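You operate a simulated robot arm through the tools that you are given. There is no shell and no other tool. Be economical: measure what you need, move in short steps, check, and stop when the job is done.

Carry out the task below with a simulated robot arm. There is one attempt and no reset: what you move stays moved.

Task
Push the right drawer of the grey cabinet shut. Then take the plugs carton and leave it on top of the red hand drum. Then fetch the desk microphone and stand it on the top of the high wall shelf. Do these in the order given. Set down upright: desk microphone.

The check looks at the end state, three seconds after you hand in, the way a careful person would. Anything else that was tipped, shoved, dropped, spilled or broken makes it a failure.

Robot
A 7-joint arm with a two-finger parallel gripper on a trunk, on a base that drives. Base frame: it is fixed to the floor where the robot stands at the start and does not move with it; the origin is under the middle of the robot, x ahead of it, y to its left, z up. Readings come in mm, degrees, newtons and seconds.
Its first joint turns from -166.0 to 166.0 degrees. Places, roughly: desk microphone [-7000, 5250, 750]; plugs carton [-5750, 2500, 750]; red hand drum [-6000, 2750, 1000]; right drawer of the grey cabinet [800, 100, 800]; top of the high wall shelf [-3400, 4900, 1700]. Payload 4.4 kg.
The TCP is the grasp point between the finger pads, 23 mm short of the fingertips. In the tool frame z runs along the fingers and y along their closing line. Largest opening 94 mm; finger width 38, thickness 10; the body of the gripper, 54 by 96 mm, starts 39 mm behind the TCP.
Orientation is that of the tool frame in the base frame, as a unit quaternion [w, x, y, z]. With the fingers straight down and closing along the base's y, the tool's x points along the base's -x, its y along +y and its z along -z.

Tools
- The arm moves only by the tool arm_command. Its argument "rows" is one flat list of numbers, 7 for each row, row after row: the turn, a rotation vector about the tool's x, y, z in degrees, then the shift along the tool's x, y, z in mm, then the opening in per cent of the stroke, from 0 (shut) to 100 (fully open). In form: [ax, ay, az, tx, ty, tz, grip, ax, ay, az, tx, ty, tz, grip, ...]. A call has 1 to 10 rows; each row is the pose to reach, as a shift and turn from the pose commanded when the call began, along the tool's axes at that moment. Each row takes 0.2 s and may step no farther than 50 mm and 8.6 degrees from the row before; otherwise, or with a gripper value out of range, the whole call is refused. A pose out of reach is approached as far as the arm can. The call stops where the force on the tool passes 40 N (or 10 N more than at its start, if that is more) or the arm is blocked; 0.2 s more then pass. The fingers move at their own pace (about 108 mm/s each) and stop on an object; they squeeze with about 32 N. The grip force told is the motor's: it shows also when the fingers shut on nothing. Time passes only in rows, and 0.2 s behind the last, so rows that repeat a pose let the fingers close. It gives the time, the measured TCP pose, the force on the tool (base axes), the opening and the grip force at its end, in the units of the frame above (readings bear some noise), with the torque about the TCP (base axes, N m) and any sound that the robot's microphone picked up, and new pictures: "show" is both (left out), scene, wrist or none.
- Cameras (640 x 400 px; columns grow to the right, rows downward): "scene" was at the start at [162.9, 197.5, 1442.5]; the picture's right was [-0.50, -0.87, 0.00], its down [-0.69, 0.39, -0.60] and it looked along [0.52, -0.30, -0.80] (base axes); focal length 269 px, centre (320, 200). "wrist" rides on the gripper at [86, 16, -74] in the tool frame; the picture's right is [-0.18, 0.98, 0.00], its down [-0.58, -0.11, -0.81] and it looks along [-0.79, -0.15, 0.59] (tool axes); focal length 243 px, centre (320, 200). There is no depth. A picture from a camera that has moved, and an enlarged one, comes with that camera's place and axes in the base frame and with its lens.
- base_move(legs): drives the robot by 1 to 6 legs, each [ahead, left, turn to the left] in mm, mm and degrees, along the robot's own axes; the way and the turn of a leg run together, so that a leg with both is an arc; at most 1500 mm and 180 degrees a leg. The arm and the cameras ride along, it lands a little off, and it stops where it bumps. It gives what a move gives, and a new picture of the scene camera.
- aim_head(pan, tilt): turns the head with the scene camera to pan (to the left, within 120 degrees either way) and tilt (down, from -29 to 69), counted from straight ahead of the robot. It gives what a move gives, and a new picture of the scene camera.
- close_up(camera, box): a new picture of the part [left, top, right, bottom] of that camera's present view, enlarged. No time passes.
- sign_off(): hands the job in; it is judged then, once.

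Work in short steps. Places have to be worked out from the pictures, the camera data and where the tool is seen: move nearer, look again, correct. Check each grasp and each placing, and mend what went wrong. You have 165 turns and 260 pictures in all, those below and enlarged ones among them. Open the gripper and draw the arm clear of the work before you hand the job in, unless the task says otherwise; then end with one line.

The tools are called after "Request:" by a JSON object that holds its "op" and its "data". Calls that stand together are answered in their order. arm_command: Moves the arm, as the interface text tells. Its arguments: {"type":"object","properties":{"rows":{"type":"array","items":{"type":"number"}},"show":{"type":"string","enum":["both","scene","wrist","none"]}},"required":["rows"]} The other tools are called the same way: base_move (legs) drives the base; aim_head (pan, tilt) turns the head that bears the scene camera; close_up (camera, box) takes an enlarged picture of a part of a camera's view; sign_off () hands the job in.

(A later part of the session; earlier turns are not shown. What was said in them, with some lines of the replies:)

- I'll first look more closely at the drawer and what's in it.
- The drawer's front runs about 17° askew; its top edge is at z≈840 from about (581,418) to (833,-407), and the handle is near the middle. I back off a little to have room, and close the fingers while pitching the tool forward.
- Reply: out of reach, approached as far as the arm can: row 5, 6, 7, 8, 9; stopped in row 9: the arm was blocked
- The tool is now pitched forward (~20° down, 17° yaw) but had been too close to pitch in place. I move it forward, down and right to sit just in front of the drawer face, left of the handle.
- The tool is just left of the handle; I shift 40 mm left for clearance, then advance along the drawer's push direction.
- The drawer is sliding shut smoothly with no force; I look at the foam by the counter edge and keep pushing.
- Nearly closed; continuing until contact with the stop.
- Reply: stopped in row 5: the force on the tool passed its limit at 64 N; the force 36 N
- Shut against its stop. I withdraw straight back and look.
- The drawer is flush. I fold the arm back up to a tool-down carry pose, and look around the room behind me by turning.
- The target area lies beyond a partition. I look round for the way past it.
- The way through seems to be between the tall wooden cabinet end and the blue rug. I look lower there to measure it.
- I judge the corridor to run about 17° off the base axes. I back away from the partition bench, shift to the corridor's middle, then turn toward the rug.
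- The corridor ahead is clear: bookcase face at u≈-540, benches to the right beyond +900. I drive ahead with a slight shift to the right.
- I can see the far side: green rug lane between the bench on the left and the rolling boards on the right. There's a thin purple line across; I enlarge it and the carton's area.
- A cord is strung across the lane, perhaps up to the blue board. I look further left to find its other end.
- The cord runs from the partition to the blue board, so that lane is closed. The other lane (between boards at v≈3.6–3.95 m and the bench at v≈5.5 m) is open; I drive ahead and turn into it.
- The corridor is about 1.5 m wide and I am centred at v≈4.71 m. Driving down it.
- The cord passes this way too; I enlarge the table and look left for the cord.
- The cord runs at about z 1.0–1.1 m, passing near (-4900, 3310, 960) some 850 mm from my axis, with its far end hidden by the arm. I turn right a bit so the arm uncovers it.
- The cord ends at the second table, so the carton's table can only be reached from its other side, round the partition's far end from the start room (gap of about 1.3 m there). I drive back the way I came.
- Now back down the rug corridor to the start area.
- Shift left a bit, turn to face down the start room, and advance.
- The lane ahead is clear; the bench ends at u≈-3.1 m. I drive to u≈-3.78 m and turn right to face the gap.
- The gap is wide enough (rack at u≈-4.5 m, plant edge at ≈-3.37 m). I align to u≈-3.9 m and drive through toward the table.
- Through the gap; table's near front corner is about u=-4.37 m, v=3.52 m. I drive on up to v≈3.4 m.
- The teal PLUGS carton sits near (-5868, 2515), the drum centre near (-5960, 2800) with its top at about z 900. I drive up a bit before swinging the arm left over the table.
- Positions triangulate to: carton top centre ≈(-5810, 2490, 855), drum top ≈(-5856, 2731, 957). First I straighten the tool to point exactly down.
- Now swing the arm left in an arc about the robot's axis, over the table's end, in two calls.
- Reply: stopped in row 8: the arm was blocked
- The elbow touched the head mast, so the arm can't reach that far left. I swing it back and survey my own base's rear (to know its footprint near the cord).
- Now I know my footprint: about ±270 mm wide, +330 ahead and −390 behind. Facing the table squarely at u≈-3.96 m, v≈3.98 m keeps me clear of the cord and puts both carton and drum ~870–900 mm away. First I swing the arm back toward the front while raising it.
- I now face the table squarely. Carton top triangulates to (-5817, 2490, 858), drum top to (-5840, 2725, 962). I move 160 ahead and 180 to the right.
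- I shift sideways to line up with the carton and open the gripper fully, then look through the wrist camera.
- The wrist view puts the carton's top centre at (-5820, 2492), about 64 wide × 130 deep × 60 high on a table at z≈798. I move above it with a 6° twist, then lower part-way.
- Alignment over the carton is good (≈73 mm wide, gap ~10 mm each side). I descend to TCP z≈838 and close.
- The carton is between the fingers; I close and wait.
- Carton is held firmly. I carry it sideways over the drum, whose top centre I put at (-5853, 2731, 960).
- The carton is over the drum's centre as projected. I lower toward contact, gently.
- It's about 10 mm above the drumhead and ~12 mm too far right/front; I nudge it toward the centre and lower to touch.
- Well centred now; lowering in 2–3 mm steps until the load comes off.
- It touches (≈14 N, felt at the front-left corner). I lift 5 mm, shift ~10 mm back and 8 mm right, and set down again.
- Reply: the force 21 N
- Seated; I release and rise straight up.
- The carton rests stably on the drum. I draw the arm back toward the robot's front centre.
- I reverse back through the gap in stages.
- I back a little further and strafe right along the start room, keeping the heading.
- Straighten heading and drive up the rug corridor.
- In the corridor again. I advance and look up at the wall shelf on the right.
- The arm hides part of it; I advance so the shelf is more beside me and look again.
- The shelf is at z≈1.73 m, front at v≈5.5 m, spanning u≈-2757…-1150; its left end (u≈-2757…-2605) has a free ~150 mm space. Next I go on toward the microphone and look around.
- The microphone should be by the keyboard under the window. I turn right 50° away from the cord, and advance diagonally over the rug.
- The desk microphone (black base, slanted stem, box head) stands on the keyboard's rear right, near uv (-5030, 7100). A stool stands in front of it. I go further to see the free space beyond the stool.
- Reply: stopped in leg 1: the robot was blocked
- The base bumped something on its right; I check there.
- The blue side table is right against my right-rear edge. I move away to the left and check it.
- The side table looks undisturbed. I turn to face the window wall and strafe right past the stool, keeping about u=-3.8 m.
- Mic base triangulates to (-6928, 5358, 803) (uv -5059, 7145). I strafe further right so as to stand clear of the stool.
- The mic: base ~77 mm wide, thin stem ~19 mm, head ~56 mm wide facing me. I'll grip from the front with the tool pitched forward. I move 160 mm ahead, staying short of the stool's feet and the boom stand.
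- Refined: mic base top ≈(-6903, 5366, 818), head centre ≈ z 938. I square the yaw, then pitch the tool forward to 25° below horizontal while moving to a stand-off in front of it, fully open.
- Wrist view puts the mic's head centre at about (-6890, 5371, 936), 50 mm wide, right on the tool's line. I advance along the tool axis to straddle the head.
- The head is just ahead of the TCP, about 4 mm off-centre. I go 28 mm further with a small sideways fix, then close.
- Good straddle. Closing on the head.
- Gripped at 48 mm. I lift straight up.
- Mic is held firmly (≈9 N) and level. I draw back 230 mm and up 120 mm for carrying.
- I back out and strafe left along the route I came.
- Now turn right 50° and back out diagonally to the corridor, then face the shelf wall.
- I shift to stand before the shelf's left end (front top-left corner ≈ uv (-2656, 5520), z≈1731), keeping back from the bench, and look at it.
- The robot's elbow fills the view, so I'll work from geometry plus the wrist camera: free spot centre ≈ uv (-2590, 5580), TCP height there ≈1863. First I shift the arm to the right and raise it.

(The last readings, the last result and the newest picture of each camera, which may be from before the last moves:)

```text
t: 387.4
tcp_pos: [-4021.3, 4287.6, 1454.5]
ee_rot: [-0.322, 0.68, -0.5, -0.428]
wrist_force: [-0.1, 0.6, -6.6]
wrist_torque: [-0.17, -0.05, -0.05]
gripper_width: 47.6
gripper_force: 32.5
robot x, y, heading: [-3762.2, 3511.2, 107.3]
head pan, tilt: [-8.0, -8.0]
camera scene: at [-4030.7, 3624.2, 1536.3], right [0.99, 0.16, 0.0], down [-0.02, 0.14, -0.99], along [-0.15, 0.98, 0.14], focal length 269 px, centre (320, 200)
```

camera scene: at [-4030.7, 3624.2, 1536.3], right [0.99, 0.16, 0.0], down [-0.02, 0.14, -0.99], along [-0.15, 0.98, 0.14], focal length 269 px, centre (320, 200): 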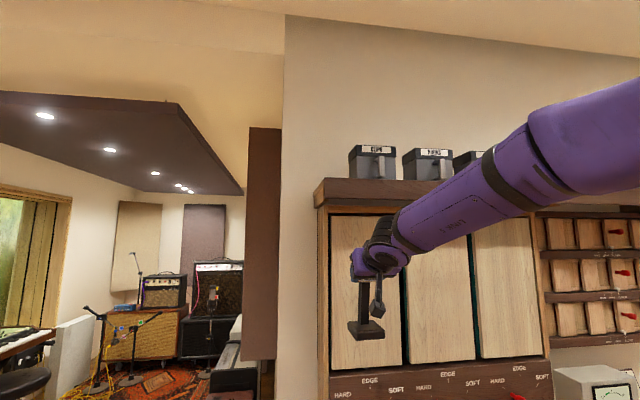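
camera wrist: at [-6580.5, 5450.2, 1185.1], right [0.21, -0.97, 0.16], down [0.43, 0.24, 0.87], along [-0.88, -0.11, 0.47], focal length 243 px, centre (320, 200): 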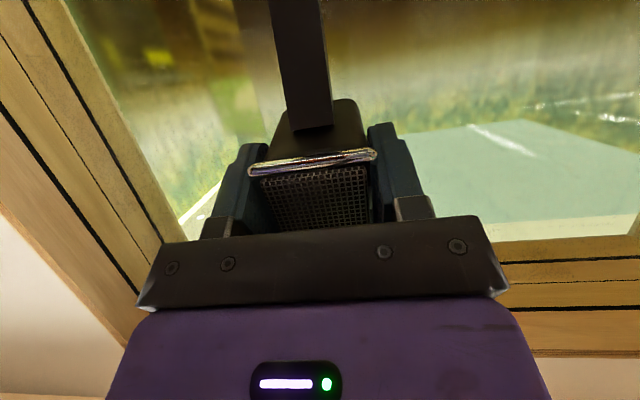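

Now the shelf end is in clear view. I enlarge it.

Request:
{"op": "close_up", "data": {"camera": "scene", "box": [280, 130, 500, 270]}}

Request:
{"op": "close_up", "data": {"camera": "scene", "box": [310, 230, 450, 360]}}

```text
2.86 times, centred on (390, 200) of scene
camera zoom: at [-4030.7, 3624.2, 1536.3], right [0.99, 0.16, 0.0], down [-0.02, 0.14, -0.99], along [-0.15, 0.98, 0.14], focal length 768 px, centre (120, 200)
```

zoom: 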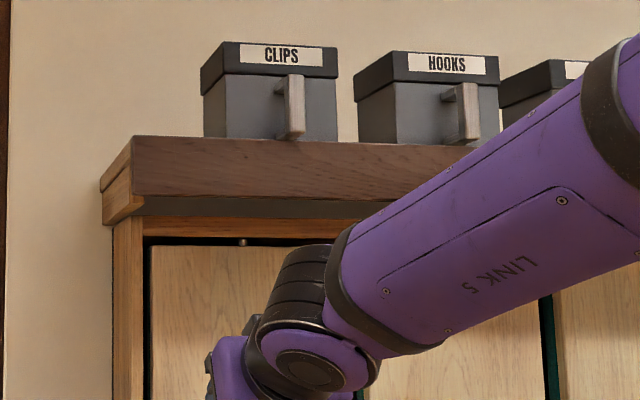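

```text
3.08 times, centred on (380, 295) of scene
camera zoom: at [-4030.7, 3624.2, 1536.3], right [0.99, 0.16, 0.0], down [-0.02, 0.14, -0.99], along [-0.15, 0.98, 0.14], focal length 827 px, centre (135, -92)
```

zoom: 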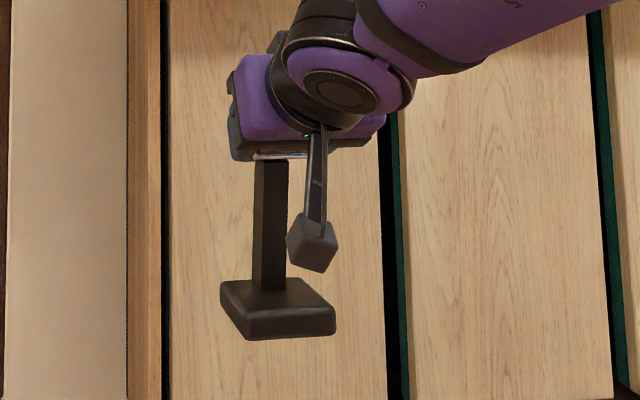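

Shelf end geometry firms up: free area u -2657…-2527, v 5500…5794, top z≈1731; the mic hangs level with its base ~133 mm below the TCP. I raise it to about z 1900, still in front of the shelf.

Request:
{"op": "arm_command", "data": {"rows": [0, 0, 0, -40, 0, -19, 20, 0, 0, 0, -80, -1, -38, 20, 0, 0, 0, -120, -1, -57, 20, 0, 0, 0, -160, -1.5, -76, 20, 0, 0, 0, -200, -2, -95, 20, 0, 0, 0, -240, -2, -113, 20, 0, 0, 0, -280, -3, -132, 20, 0, 0, 0, -320, -3, -151, 20, 0, 0, 0, -360, -3.5, -170, 20, 0, 0, 0, -400, -4, -189, 20], "show": "scene"}}

```text
t: 389.6
tcp_pos: [-4021.5, 4293.0, 1837.6]
ee_rot: [-0.321, 0.68, -0.502, -0.427]
wrist_force: [0.1, 1.0, -8.6]
wrist_torque: [-0.14, -0.07, 0.01]
gripper_width: 47.9
gripper_force: 31.6
out of reach, approached as far as the arm can: row 9, 10
robot x, y, heading: [-3757.7, 3514.3, 107.0]
head pan, tilt: [-8.0, -8.0]
camera scene: at [-4030.1, 3624.8, 1536.3], right [0.99, 0.16, 0.0], down [-0.02, 0.14, -0.99], along [-0.15, 0.98, 0.14], focal length 269 px, centre (320, 200)
```

scene: 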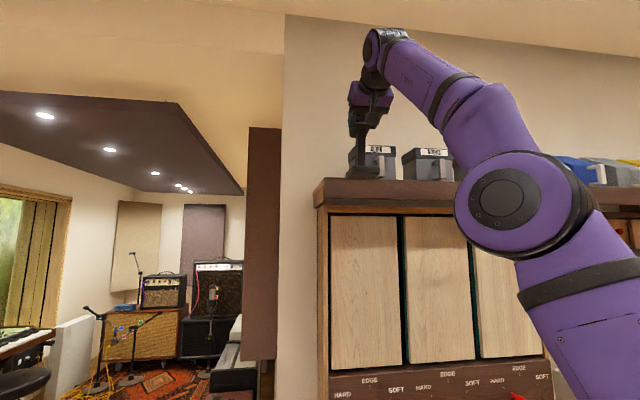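

It ran out of reach at 1838 at this radius; I retract 150 mm toward me and go up to ~1905.

Request:
{"op": "arm_command", "data": {"rows": [0, 0, 0, 19, 0, -41, 20, 0, 0, 0, 38, 0.5, -82, 20, 0, 0, 0, 63.8, 1, -136, 20, 0, 0, 0, 30, 0.5, -152, 20, 0, 0, 0, -4.2, 0, -168, 20], "show": "scene"}}

```text
refused: row 3 steps farther than a row can; nothing moved
```

Request:
{"op": "arm_command", "data": {"rows": [0, 0, 0, 16, 0, -34, 20, 0, 0, 0, 32, 0.3, -68, 20, 0, 0, 0, 48, 0.6, -102, 20, 0, 0, 0, 63.8, 1, -136, 20, 0, 0, 0, 30, 0.5, -152, 20, 0, 0, 0, -4.2, 0, -168, 20], "show": "scene"}}

```text
t: 391.0
tcp_pos: [-3976.9, 4140.2, 1902.8]
ee_rot: [-0.322, 0.679, -0.5, -0.43]
wrist_force: [2.1, -1.4, -6.2]
wrist_torque: [-0.21, -0.08, 0.07]
gripper_width: 47.9
gripper_force: 31.9
out of reach, approached as far as the arm can: row 6
robot x, y, heading: [-3763.3, 3513.6, 106.9]
head pan, tilt: [-8.0, -8.0]
camera scene: at [-4029.2, 3622.9, 1536.6], right [0.99, 0.16, 0.0], down [-0.02, 0.14, -0.99], along [-0.15, 0.98, 0.14], focal length 269 px, centre (320, 200)
```

scene: 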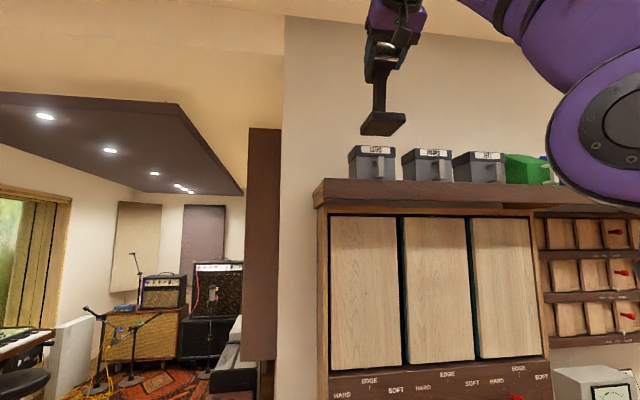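

The mic is at z≈1903 (base bottom ≈1770, above the shelf top at 1731). I roll forward 370 mm so that it comes just over the shelf's front edge, then check.

Request:
{"op": "base_move", "data": {"legs": [[370, 0, 0]]}}

Request:
{"op": "aim_head", "data": {"pan": -8, "tilt": -22}}

```text
t: 393.4
tcp_pos: [-4089.6, 4493.0, 1901.4]
ee_rot: [-0.321, 0.68, -0.5, -0.43]
wrist_force: [0.3, -0.2, -6.9]
wrist_torque: [-0.21, -0.07, 0.03]
gripper_width: 47.9
gripper_force: 32.2
robot x, y, heading: [-3868.9, 3864.3, 107.4]
head pan, tilt: [-8.0, -8.0]
camera scene: at [-4138.6, 3975.2, 1536.4], right [0.99, 0.16, 0.0], down [-0.02, 0.14, -0.99], along [-0.16, 0.98, 0.14], focal length 269 px, centre (320, 200)
```

scene: 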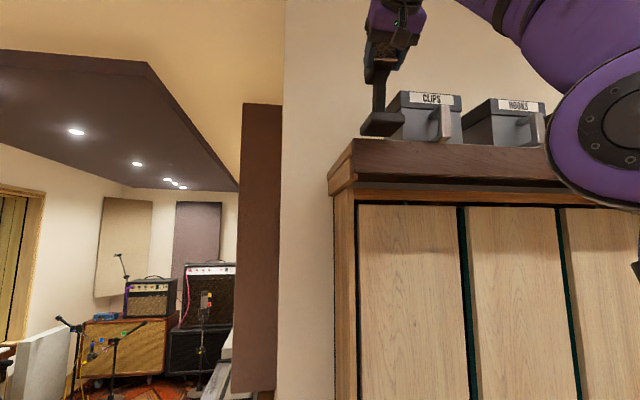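

```text
t: 394.1
tcp_pos: [-4089.5, 4494.4, 1902.7]
ee_rot: [-0.321, 0.68, -0.5, -0.429]
wrist_force: [1.2, -0.2, -5.7]
wrist_torque: [-0.19, -0.05, 0.02]
gripper_width: 47.9
gripper_force: 32.3
robot x, y, heading: [-3868.9, 3866.1, 107.2]
head pan, tilt: [-8.0, -22.0]
camera scene: at [-4136.8, 3963.9, 1555.9], right [0.99, 0.16, 0.0], down [-0.06, 0.37, -0.93], along [-0.15, 0.92, 0.37], focal length 269 px, centre (320, 200)
```

scene: 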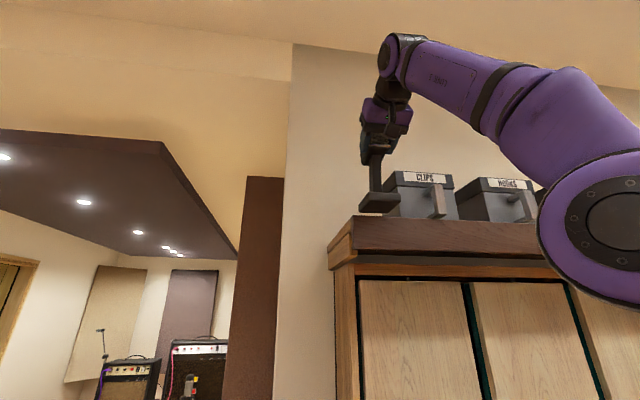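

Request:
{"op": "close_up", "data": {"camera": "scene", "box": [310, 100, 470, 290]}}

```text
2.11 times, centred on (390, 195) of scene
camera zoom: at [-4136.8, 3963.9, 1555.9], right [0.99, 0.16, 0.0], down [-0.06, 0.37, -0.93], along [-0.15, 0.92, 0.37], focal length 566 px, centre (173, 210)
```

zoom: 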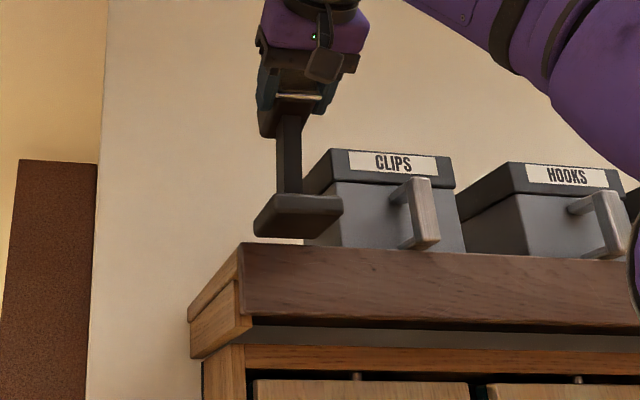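

The base hangs ~40 mm further forward than the head (the stem leans), its bottom ≈1755–1760, i.e. ~25 mm above the shelf. I roll forward 50 mm more.

Request:
{"op": "base_move", "data": {"legs": [[50, 0, 0]]}}

Request:
{"op": "close_up", "data": {"camera": "scene", "box": [310, 100, 470, 290]}}

```text
t: 395.1
tcp_pos: [-4103.2, 4541.7, 1902.5]
ee_rot: [-0.321, 0.68, -0.5, -0.429]
wrist_force: [0.0, -0.4, -6.6]
wrist_torque: [-0.18, -0.02, 0.02]
gripper_width: 47.7
gripper_force: 31.3
robot x, y, heading: [-3881.1, 3916.2, 107.1]
head pan, tilt: [-8.0, -22.0]
camera scene: at [-4151.4, 4012.1, 1556.0], right [0.99, 0.16, 0.0], down [-0.06, 0.37, -0.93], along [-0.15, 0.92, 0.37], focal length 269 px, centre (320, 200)
```

scene: 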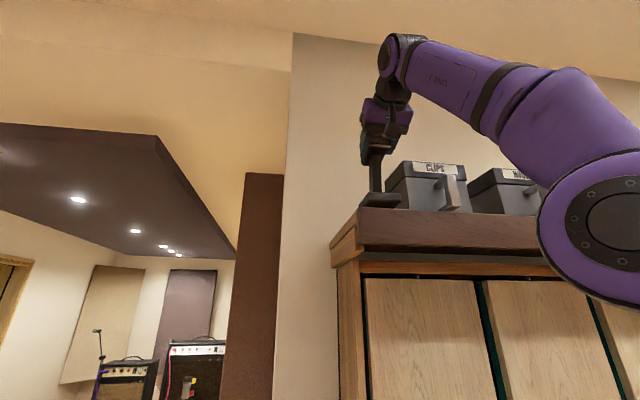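

```text
2.11 times, centred on (390, 195) of scene
camera zoom: at [-4151.4, 4012.1, 1556.0], right [0.99, 0.16, 0.0], down [-0.06, 0.37, -0.93], along [-0.15, 0.92, 0.37], focal length 566 px, centre (173, 210)
```

zoom: 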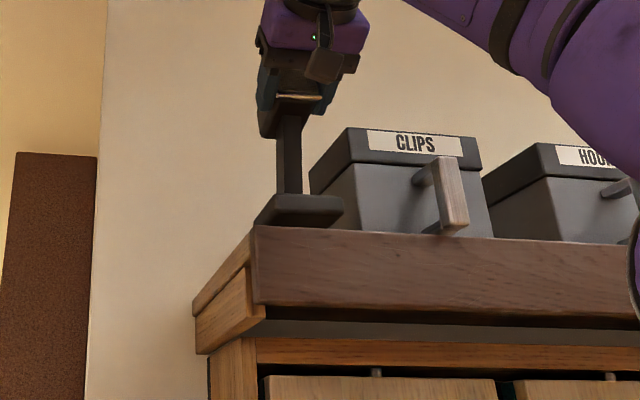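

The base is now over the shelf. I lower in small steps until it touches.

Request:
{"op": "arm_command", "data": {"rows": [0, 0, 0, 7.2, 0, 3.4, 20, 0, 0, 0, 13.6, 0.1, 6.4, 20, 0, 0, 0, 18, 0.2, 8.5, 20], "show": "none"}}

Request:
{"op": "close_up", "data": {"camera": "scene", "box": [310, 100, 470, 290]}}

```text
t: 395.9
tcp_pos: [-4100.5, 4539.9, 1885.3]
ee_rot: [-0.323, 0.677, -0.5, -0.433]
wrist_force: [-1.3, 13.3, 38.4]
wrist_torque: [0.69, 1.49, -0.38]
gripper_width: 47.7
gripper_force: 32.4
robot x, y, heading: [-3886.8, 3910.6, 107.2]
head pan, tilt: [-8.0, -22.0]
```

```text
2.11 times, centred on (390, 195) of scene
camera zoom: at [-4151.0, 4012.1, 1556.1], right [0.99, 0.16, 0.0], down [-0.06, 0.37, -0.93], along [-0.15, 0.92, 0.37], focal length 566 px, centre (173, 210)
```

zoom: 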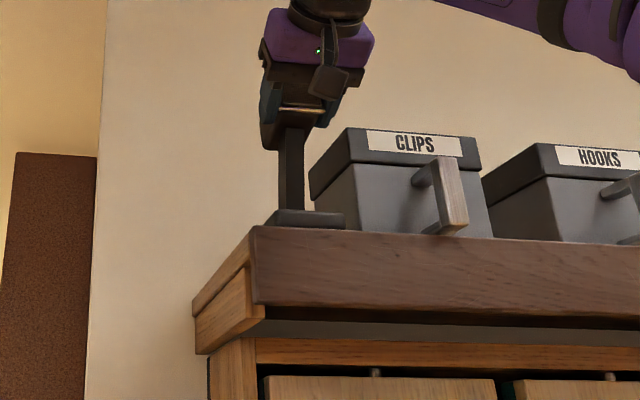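

It touched at TCP z≈1885 (≈38 N). I ease up ~3 mm to unload.

Request:
{"op": "arm_command", "data": {"rows": [0, 0, 0, -2, 0, -1, 20, 0, 0, 0, -2, 0, -1, 20], "show": "wrist"}}

```text
t: 396.4
tcp_pos: [-4099.4, 4541.9, 1885.9]
ee_rot: [-0.322, 0.679, -0.5, -0.43]
wrist_force: [3.4, 11.9, 39.0]
wrist_torque: [0.48, 0.93, -0.3]
gripper_width: 48.2
gripper_force: 31.9
robot x, y, heading: [-3880.7, 3912.4, 106.9]
head pan, tilt: [-8.0, -22.0]
camera wrist: at [-4085.9, 4437.8, 1839.8], right [-0.96, -0.21, 0.16], down [0.24, -0.43, 0.87], along [-0.12, 0.88, 0.47], focal length 243 px, centre (320, 200)
```

wrist: 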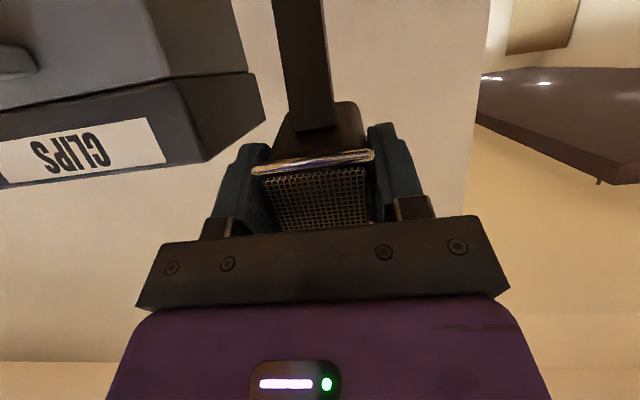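

Still pressing; easing up a bit further.

Request:
{"op": "arm_command", "data": {"rows": [0, 0, 0, -2, 0, -1, 20, 0, 0, 0, -3.5, 0, -1.6, 20], "show": "none"}}

```text
t: 397.1
tcp_pos: [-4105.0, 4543.8, 1886.7]
ee_rot: [-0.319, 0.682, -0.501, -0.427]
wrist_force: [-0.3, 1.0, -6.8]
wrist_torque: [-0.17, -0.07, -0.04]
gripper_width: 47.8
gripper_force: 32.2
robot x, y, heading: [-3887.2, 3915.2, 107.4]
head pan, tilt: [-8.0, -22.0]
```

Just free now; down about 2 mm to rest lightly.

Request:
{"op": "arm_command", "data": {"rows": [0, 0, 0, 0.9, 0, 0.4, 20, 0, 0, 0, 1.5, 0, 0.7, 20], "show": "none"}}

```text
t: 397.6
tcp_pos: [-4103.2, 4542.2, 1885.9]
ee_rot: [-0.321, 0.68, -0.5, -0.429]
wrist_force: [0.5, -0.1, -7.0]
wrist_torque: [-0.22, -0.05, 0.01]
gripper_width: 47.7
gripper_force: 32.6
robot x, y, heading: [-3885.2, 3915.9, 107.1]
head pan, tilt: [-8.0, -22.0]
```

Request:
{"op": "arm_command", "data": {"rows": [0, 0, 0, 0.9, 0, 0.4, 20, 0, 0, 0, 1.4, 0, 0.6, 20], "show": "none"}}

Request:
{"op": "close_up", "data": {"camera": "scene", "box": [330, 140, 430, 230]}}

```text
t: 398.2
tcp_pos: [-4103.0, 4541.8, 1886.9]
ee_rot: [-0.322, 0.679, -0.5, -0.43]
wrist_force: [-3.6, 11.0, 19.9]
wrist_torque: [0.72, 1.35, -0.35]
gripper_width: 48.1
gripper_force: 32.1
robot x, y, heading: [-3886.3, 3914.5, 107.2]
head pan, tilt: [-8.0, -22.0]
```

```text
4.44 times, centred on (380, 185) of scene
camera zoom: at [-4151.5, 4012.5, 1556.0], right [0.99, 0.16, 0.0], down [-0.06, 0.37, -0.93], along [-0.15, 0.92, 0.37], focal length 1195 px, centre (53, 267)
```

zoom: 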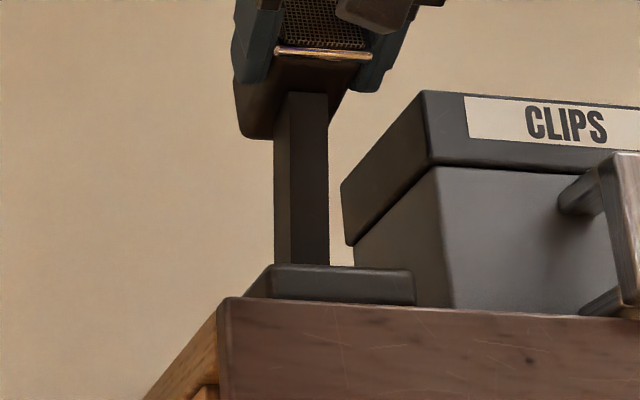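

It rests on the shelf, clear of the CLIPS box. I open gently.

Request:
{"op": "arm_command", "data": {"rows": [0, 0, 0, -0.5, 0, -0.2, 60, 0, 0, 0, -0.5, 0, -0.2, 72, 0, 0, 0, -0.5, 0, -0.2, 72, 0, 0, 0, -0.5, 0, -0.2, 72], "show": "wrist"}}

Request:
{"op": "close_up", "data": {"camera": "scene", "box": [330, 120, 430, 230]}}

```text
t: 399.2
tcp_pos: [-4102.3, 4540.7, 1885.7]
ee_rot: [-0.321, 0.68, -0.5, -0.429]
wrist_force: [-0.5, -0.1, -0.6]
wrist_torque: [-0.01, 0.01, 0.01]
gripper_width: 67.8
gripper_force: 0.1
robot x, y, heading: [-3882.8, 3911.4, 107.0]
head pan, tilt: [-8.0, -22.0]
camera wrist: at [-4087.7, 4437.9, 1839.9], right [-0.96, -0.21, 0.16], down [0.24, -0.43, 0.87], along [-0.12, 0.88, 0.47], focal length 243 px, centre (320, 200)
```

wrist: 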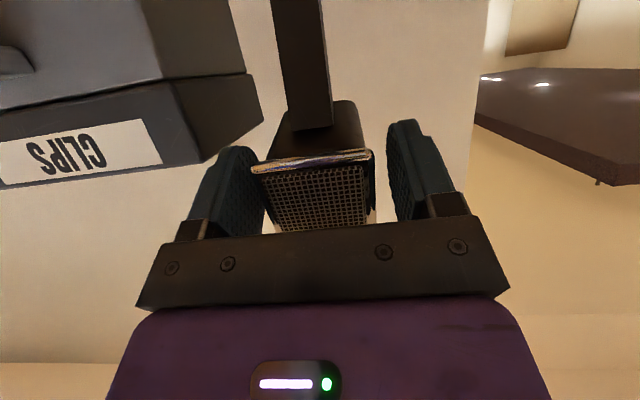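

```text
3.64 times, centred on (380, 175) of scene
camera zoom: at [-4151.3, 4012.0, 1556.0], right [0.99, 0.16, 0.0], down [-0.06, 0.37, -0.93], along [-0.15, 0.92, 0.37], focal length 978 px, centre (102, 291)
```

zoom: 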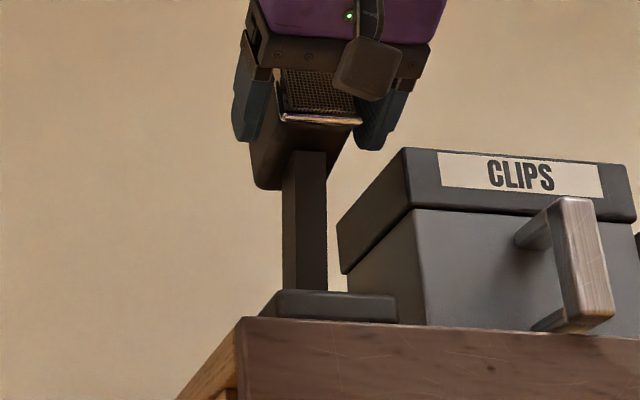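

The mic stands by itself. I withdraw straight back horizontally.

Request:
{"op": "arm_command", "data": {"rows": [0, 0, 0, 6.4, 0, -13.6, 72, 0, 0, 0, 14.9, 0.2, -31.7, 72, 0, 0, 0, 29.8, 0.4, -63.4, 72, 0, 0, 0, 44.6, 0.5, -95, 72], "show": "wrist"}}

Request:
{"op": "base_move", "data": {"legs": [[-450, 0, 0]]}}

```text
t: 400.2
tcp_pos: [-4073.0, 4442.9, 1883.4]
ee_rot: [-0.322, 0.68, -0.5, -0.429]
wrist_force: [-0.8, 0.1, 0.0]
wrist_torque: [0.01, 0.0, -0.07]
gripper_width: 67.9
gripper_force: 0.0
robot x, y, heading: [-3883.8, 3913.0, 107.1]
head pan, tilt: [-8.0, -22.0]
camera wrist: at [-4058.0, 4339.2, 1837.5], right [-0.96, -0.21, 0.16], down [0.24, -0.43, 0.87], along [-0.12, 0.88, 0.47], focal length 243 px, centre (320, 200)
```

wrist: 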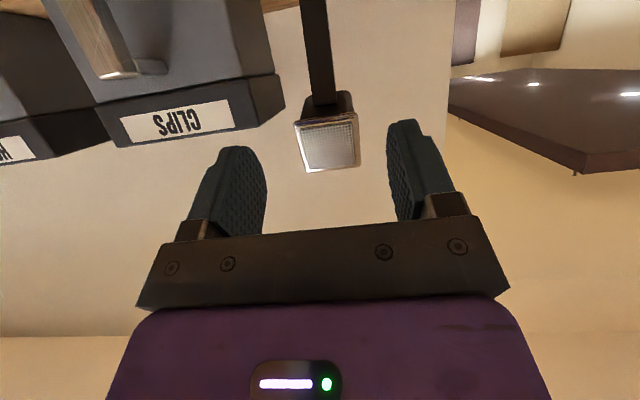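

```text
t: 403.0
tcp_pos: [-3942.8, 4012.0, 1883.5]
ee_rot: [-0.32, 0.682, -0.498, -0.43]
wrist_force: [0.3, 0.7, 0.2]
wrist_torque: [-0.02, 0.06, 0.01]
gripper_width: 67.6
gripper_force: 0.1
robot x, y, heading: [-3750.7, 3481.6, 107.5]
head pan, tilt: [-8.0, -22.0]
camera scene: at [-4018.8, 3581.1, 1556.0], right [0.99, 0.16, 0.0], down [-0.06, 0.37, -0.93], along [-0.15, 0.91, 0.37], focal length 269 px, centre (320, 200)
```

scene: 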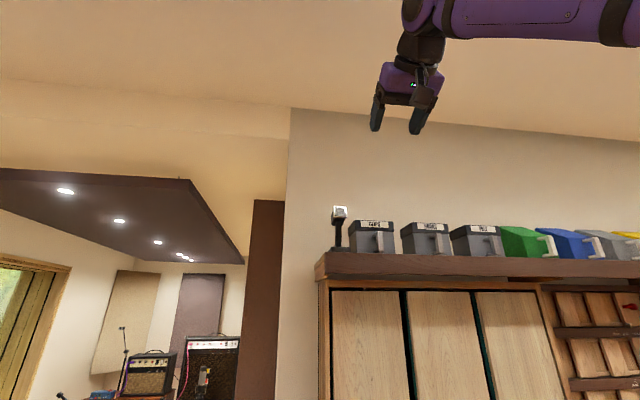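

The mic stands upright on the shelf, arm withdrawn. One last enlarged check.

Request:
{"op": "close_up", "data": {"camera": "scene", "box": [300, 180, 440, 280]}}

Request:
{"op": "aim_head", "data": {"pan": 65, "tilt": 15}}

```text
4.00 times, centred on (370, 230) of scene
camera zoom: at [-4018.8, 3581.1, 1556.0], right [0.99, 0.16, 0.0], down [-0.06, 0.37, -0.93], along [-0.15, 0.91, 0.37], focal length 1075 px, centre (120, 80)
```

zoom: 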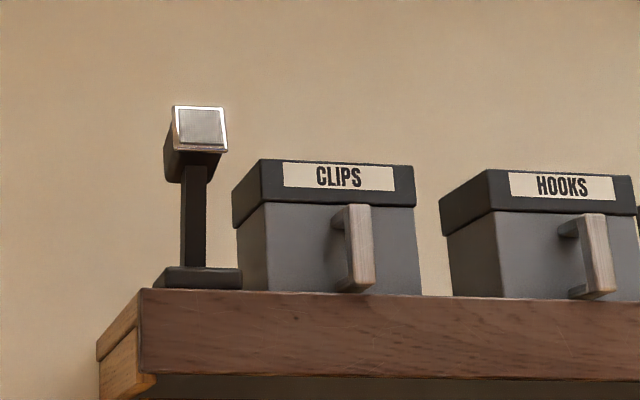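

```text
t: 404.4
tcp_pos: [-3942.9, 4011.3, 1883.8]
ee_rot: [-0.32, 0.682, -0.498, -0.43]
wrist_force: [-0.3, 0.8, -0.8]
wrist_torque: [0.04, 0.0, -0.01]
gripper_width: 67.8
gripper_force: 0.0
robot x, y, heading: [-3748.9, 3484.8, 107.1]
head pan, tilt: [65.0, 15.0]
camera scene: at [-4099.2, 3520.3, 1500.0], right [0.13, 0.99, 0.0], down [0.26, -0.03, -0.97], along [-0.96, 0.13, -0.26], focal length 269 px, centre (320, 200)
```

scene: 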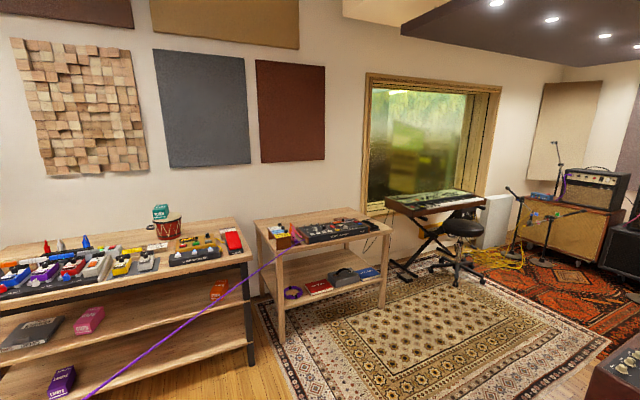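

Everything is in place: the carton is on the drum, the cord is untouched, and the mic is upright on the shelf. I hand in.

Request:
{"op": "sign_off", "data": {}}

```text
The job is handed in.
```

I did all three jobs in order and handed in: the right drawer of the grey cabinet is shut, the plugs carton is on the red hand drum, and the desk microphone stands upright at the left end of the high wall shelf. On the way to the microphone the base bumped the small blue side table and stopped. In later pictures the table and the things on it looked in place, but I couldn't measure whether it had shifted slightly.
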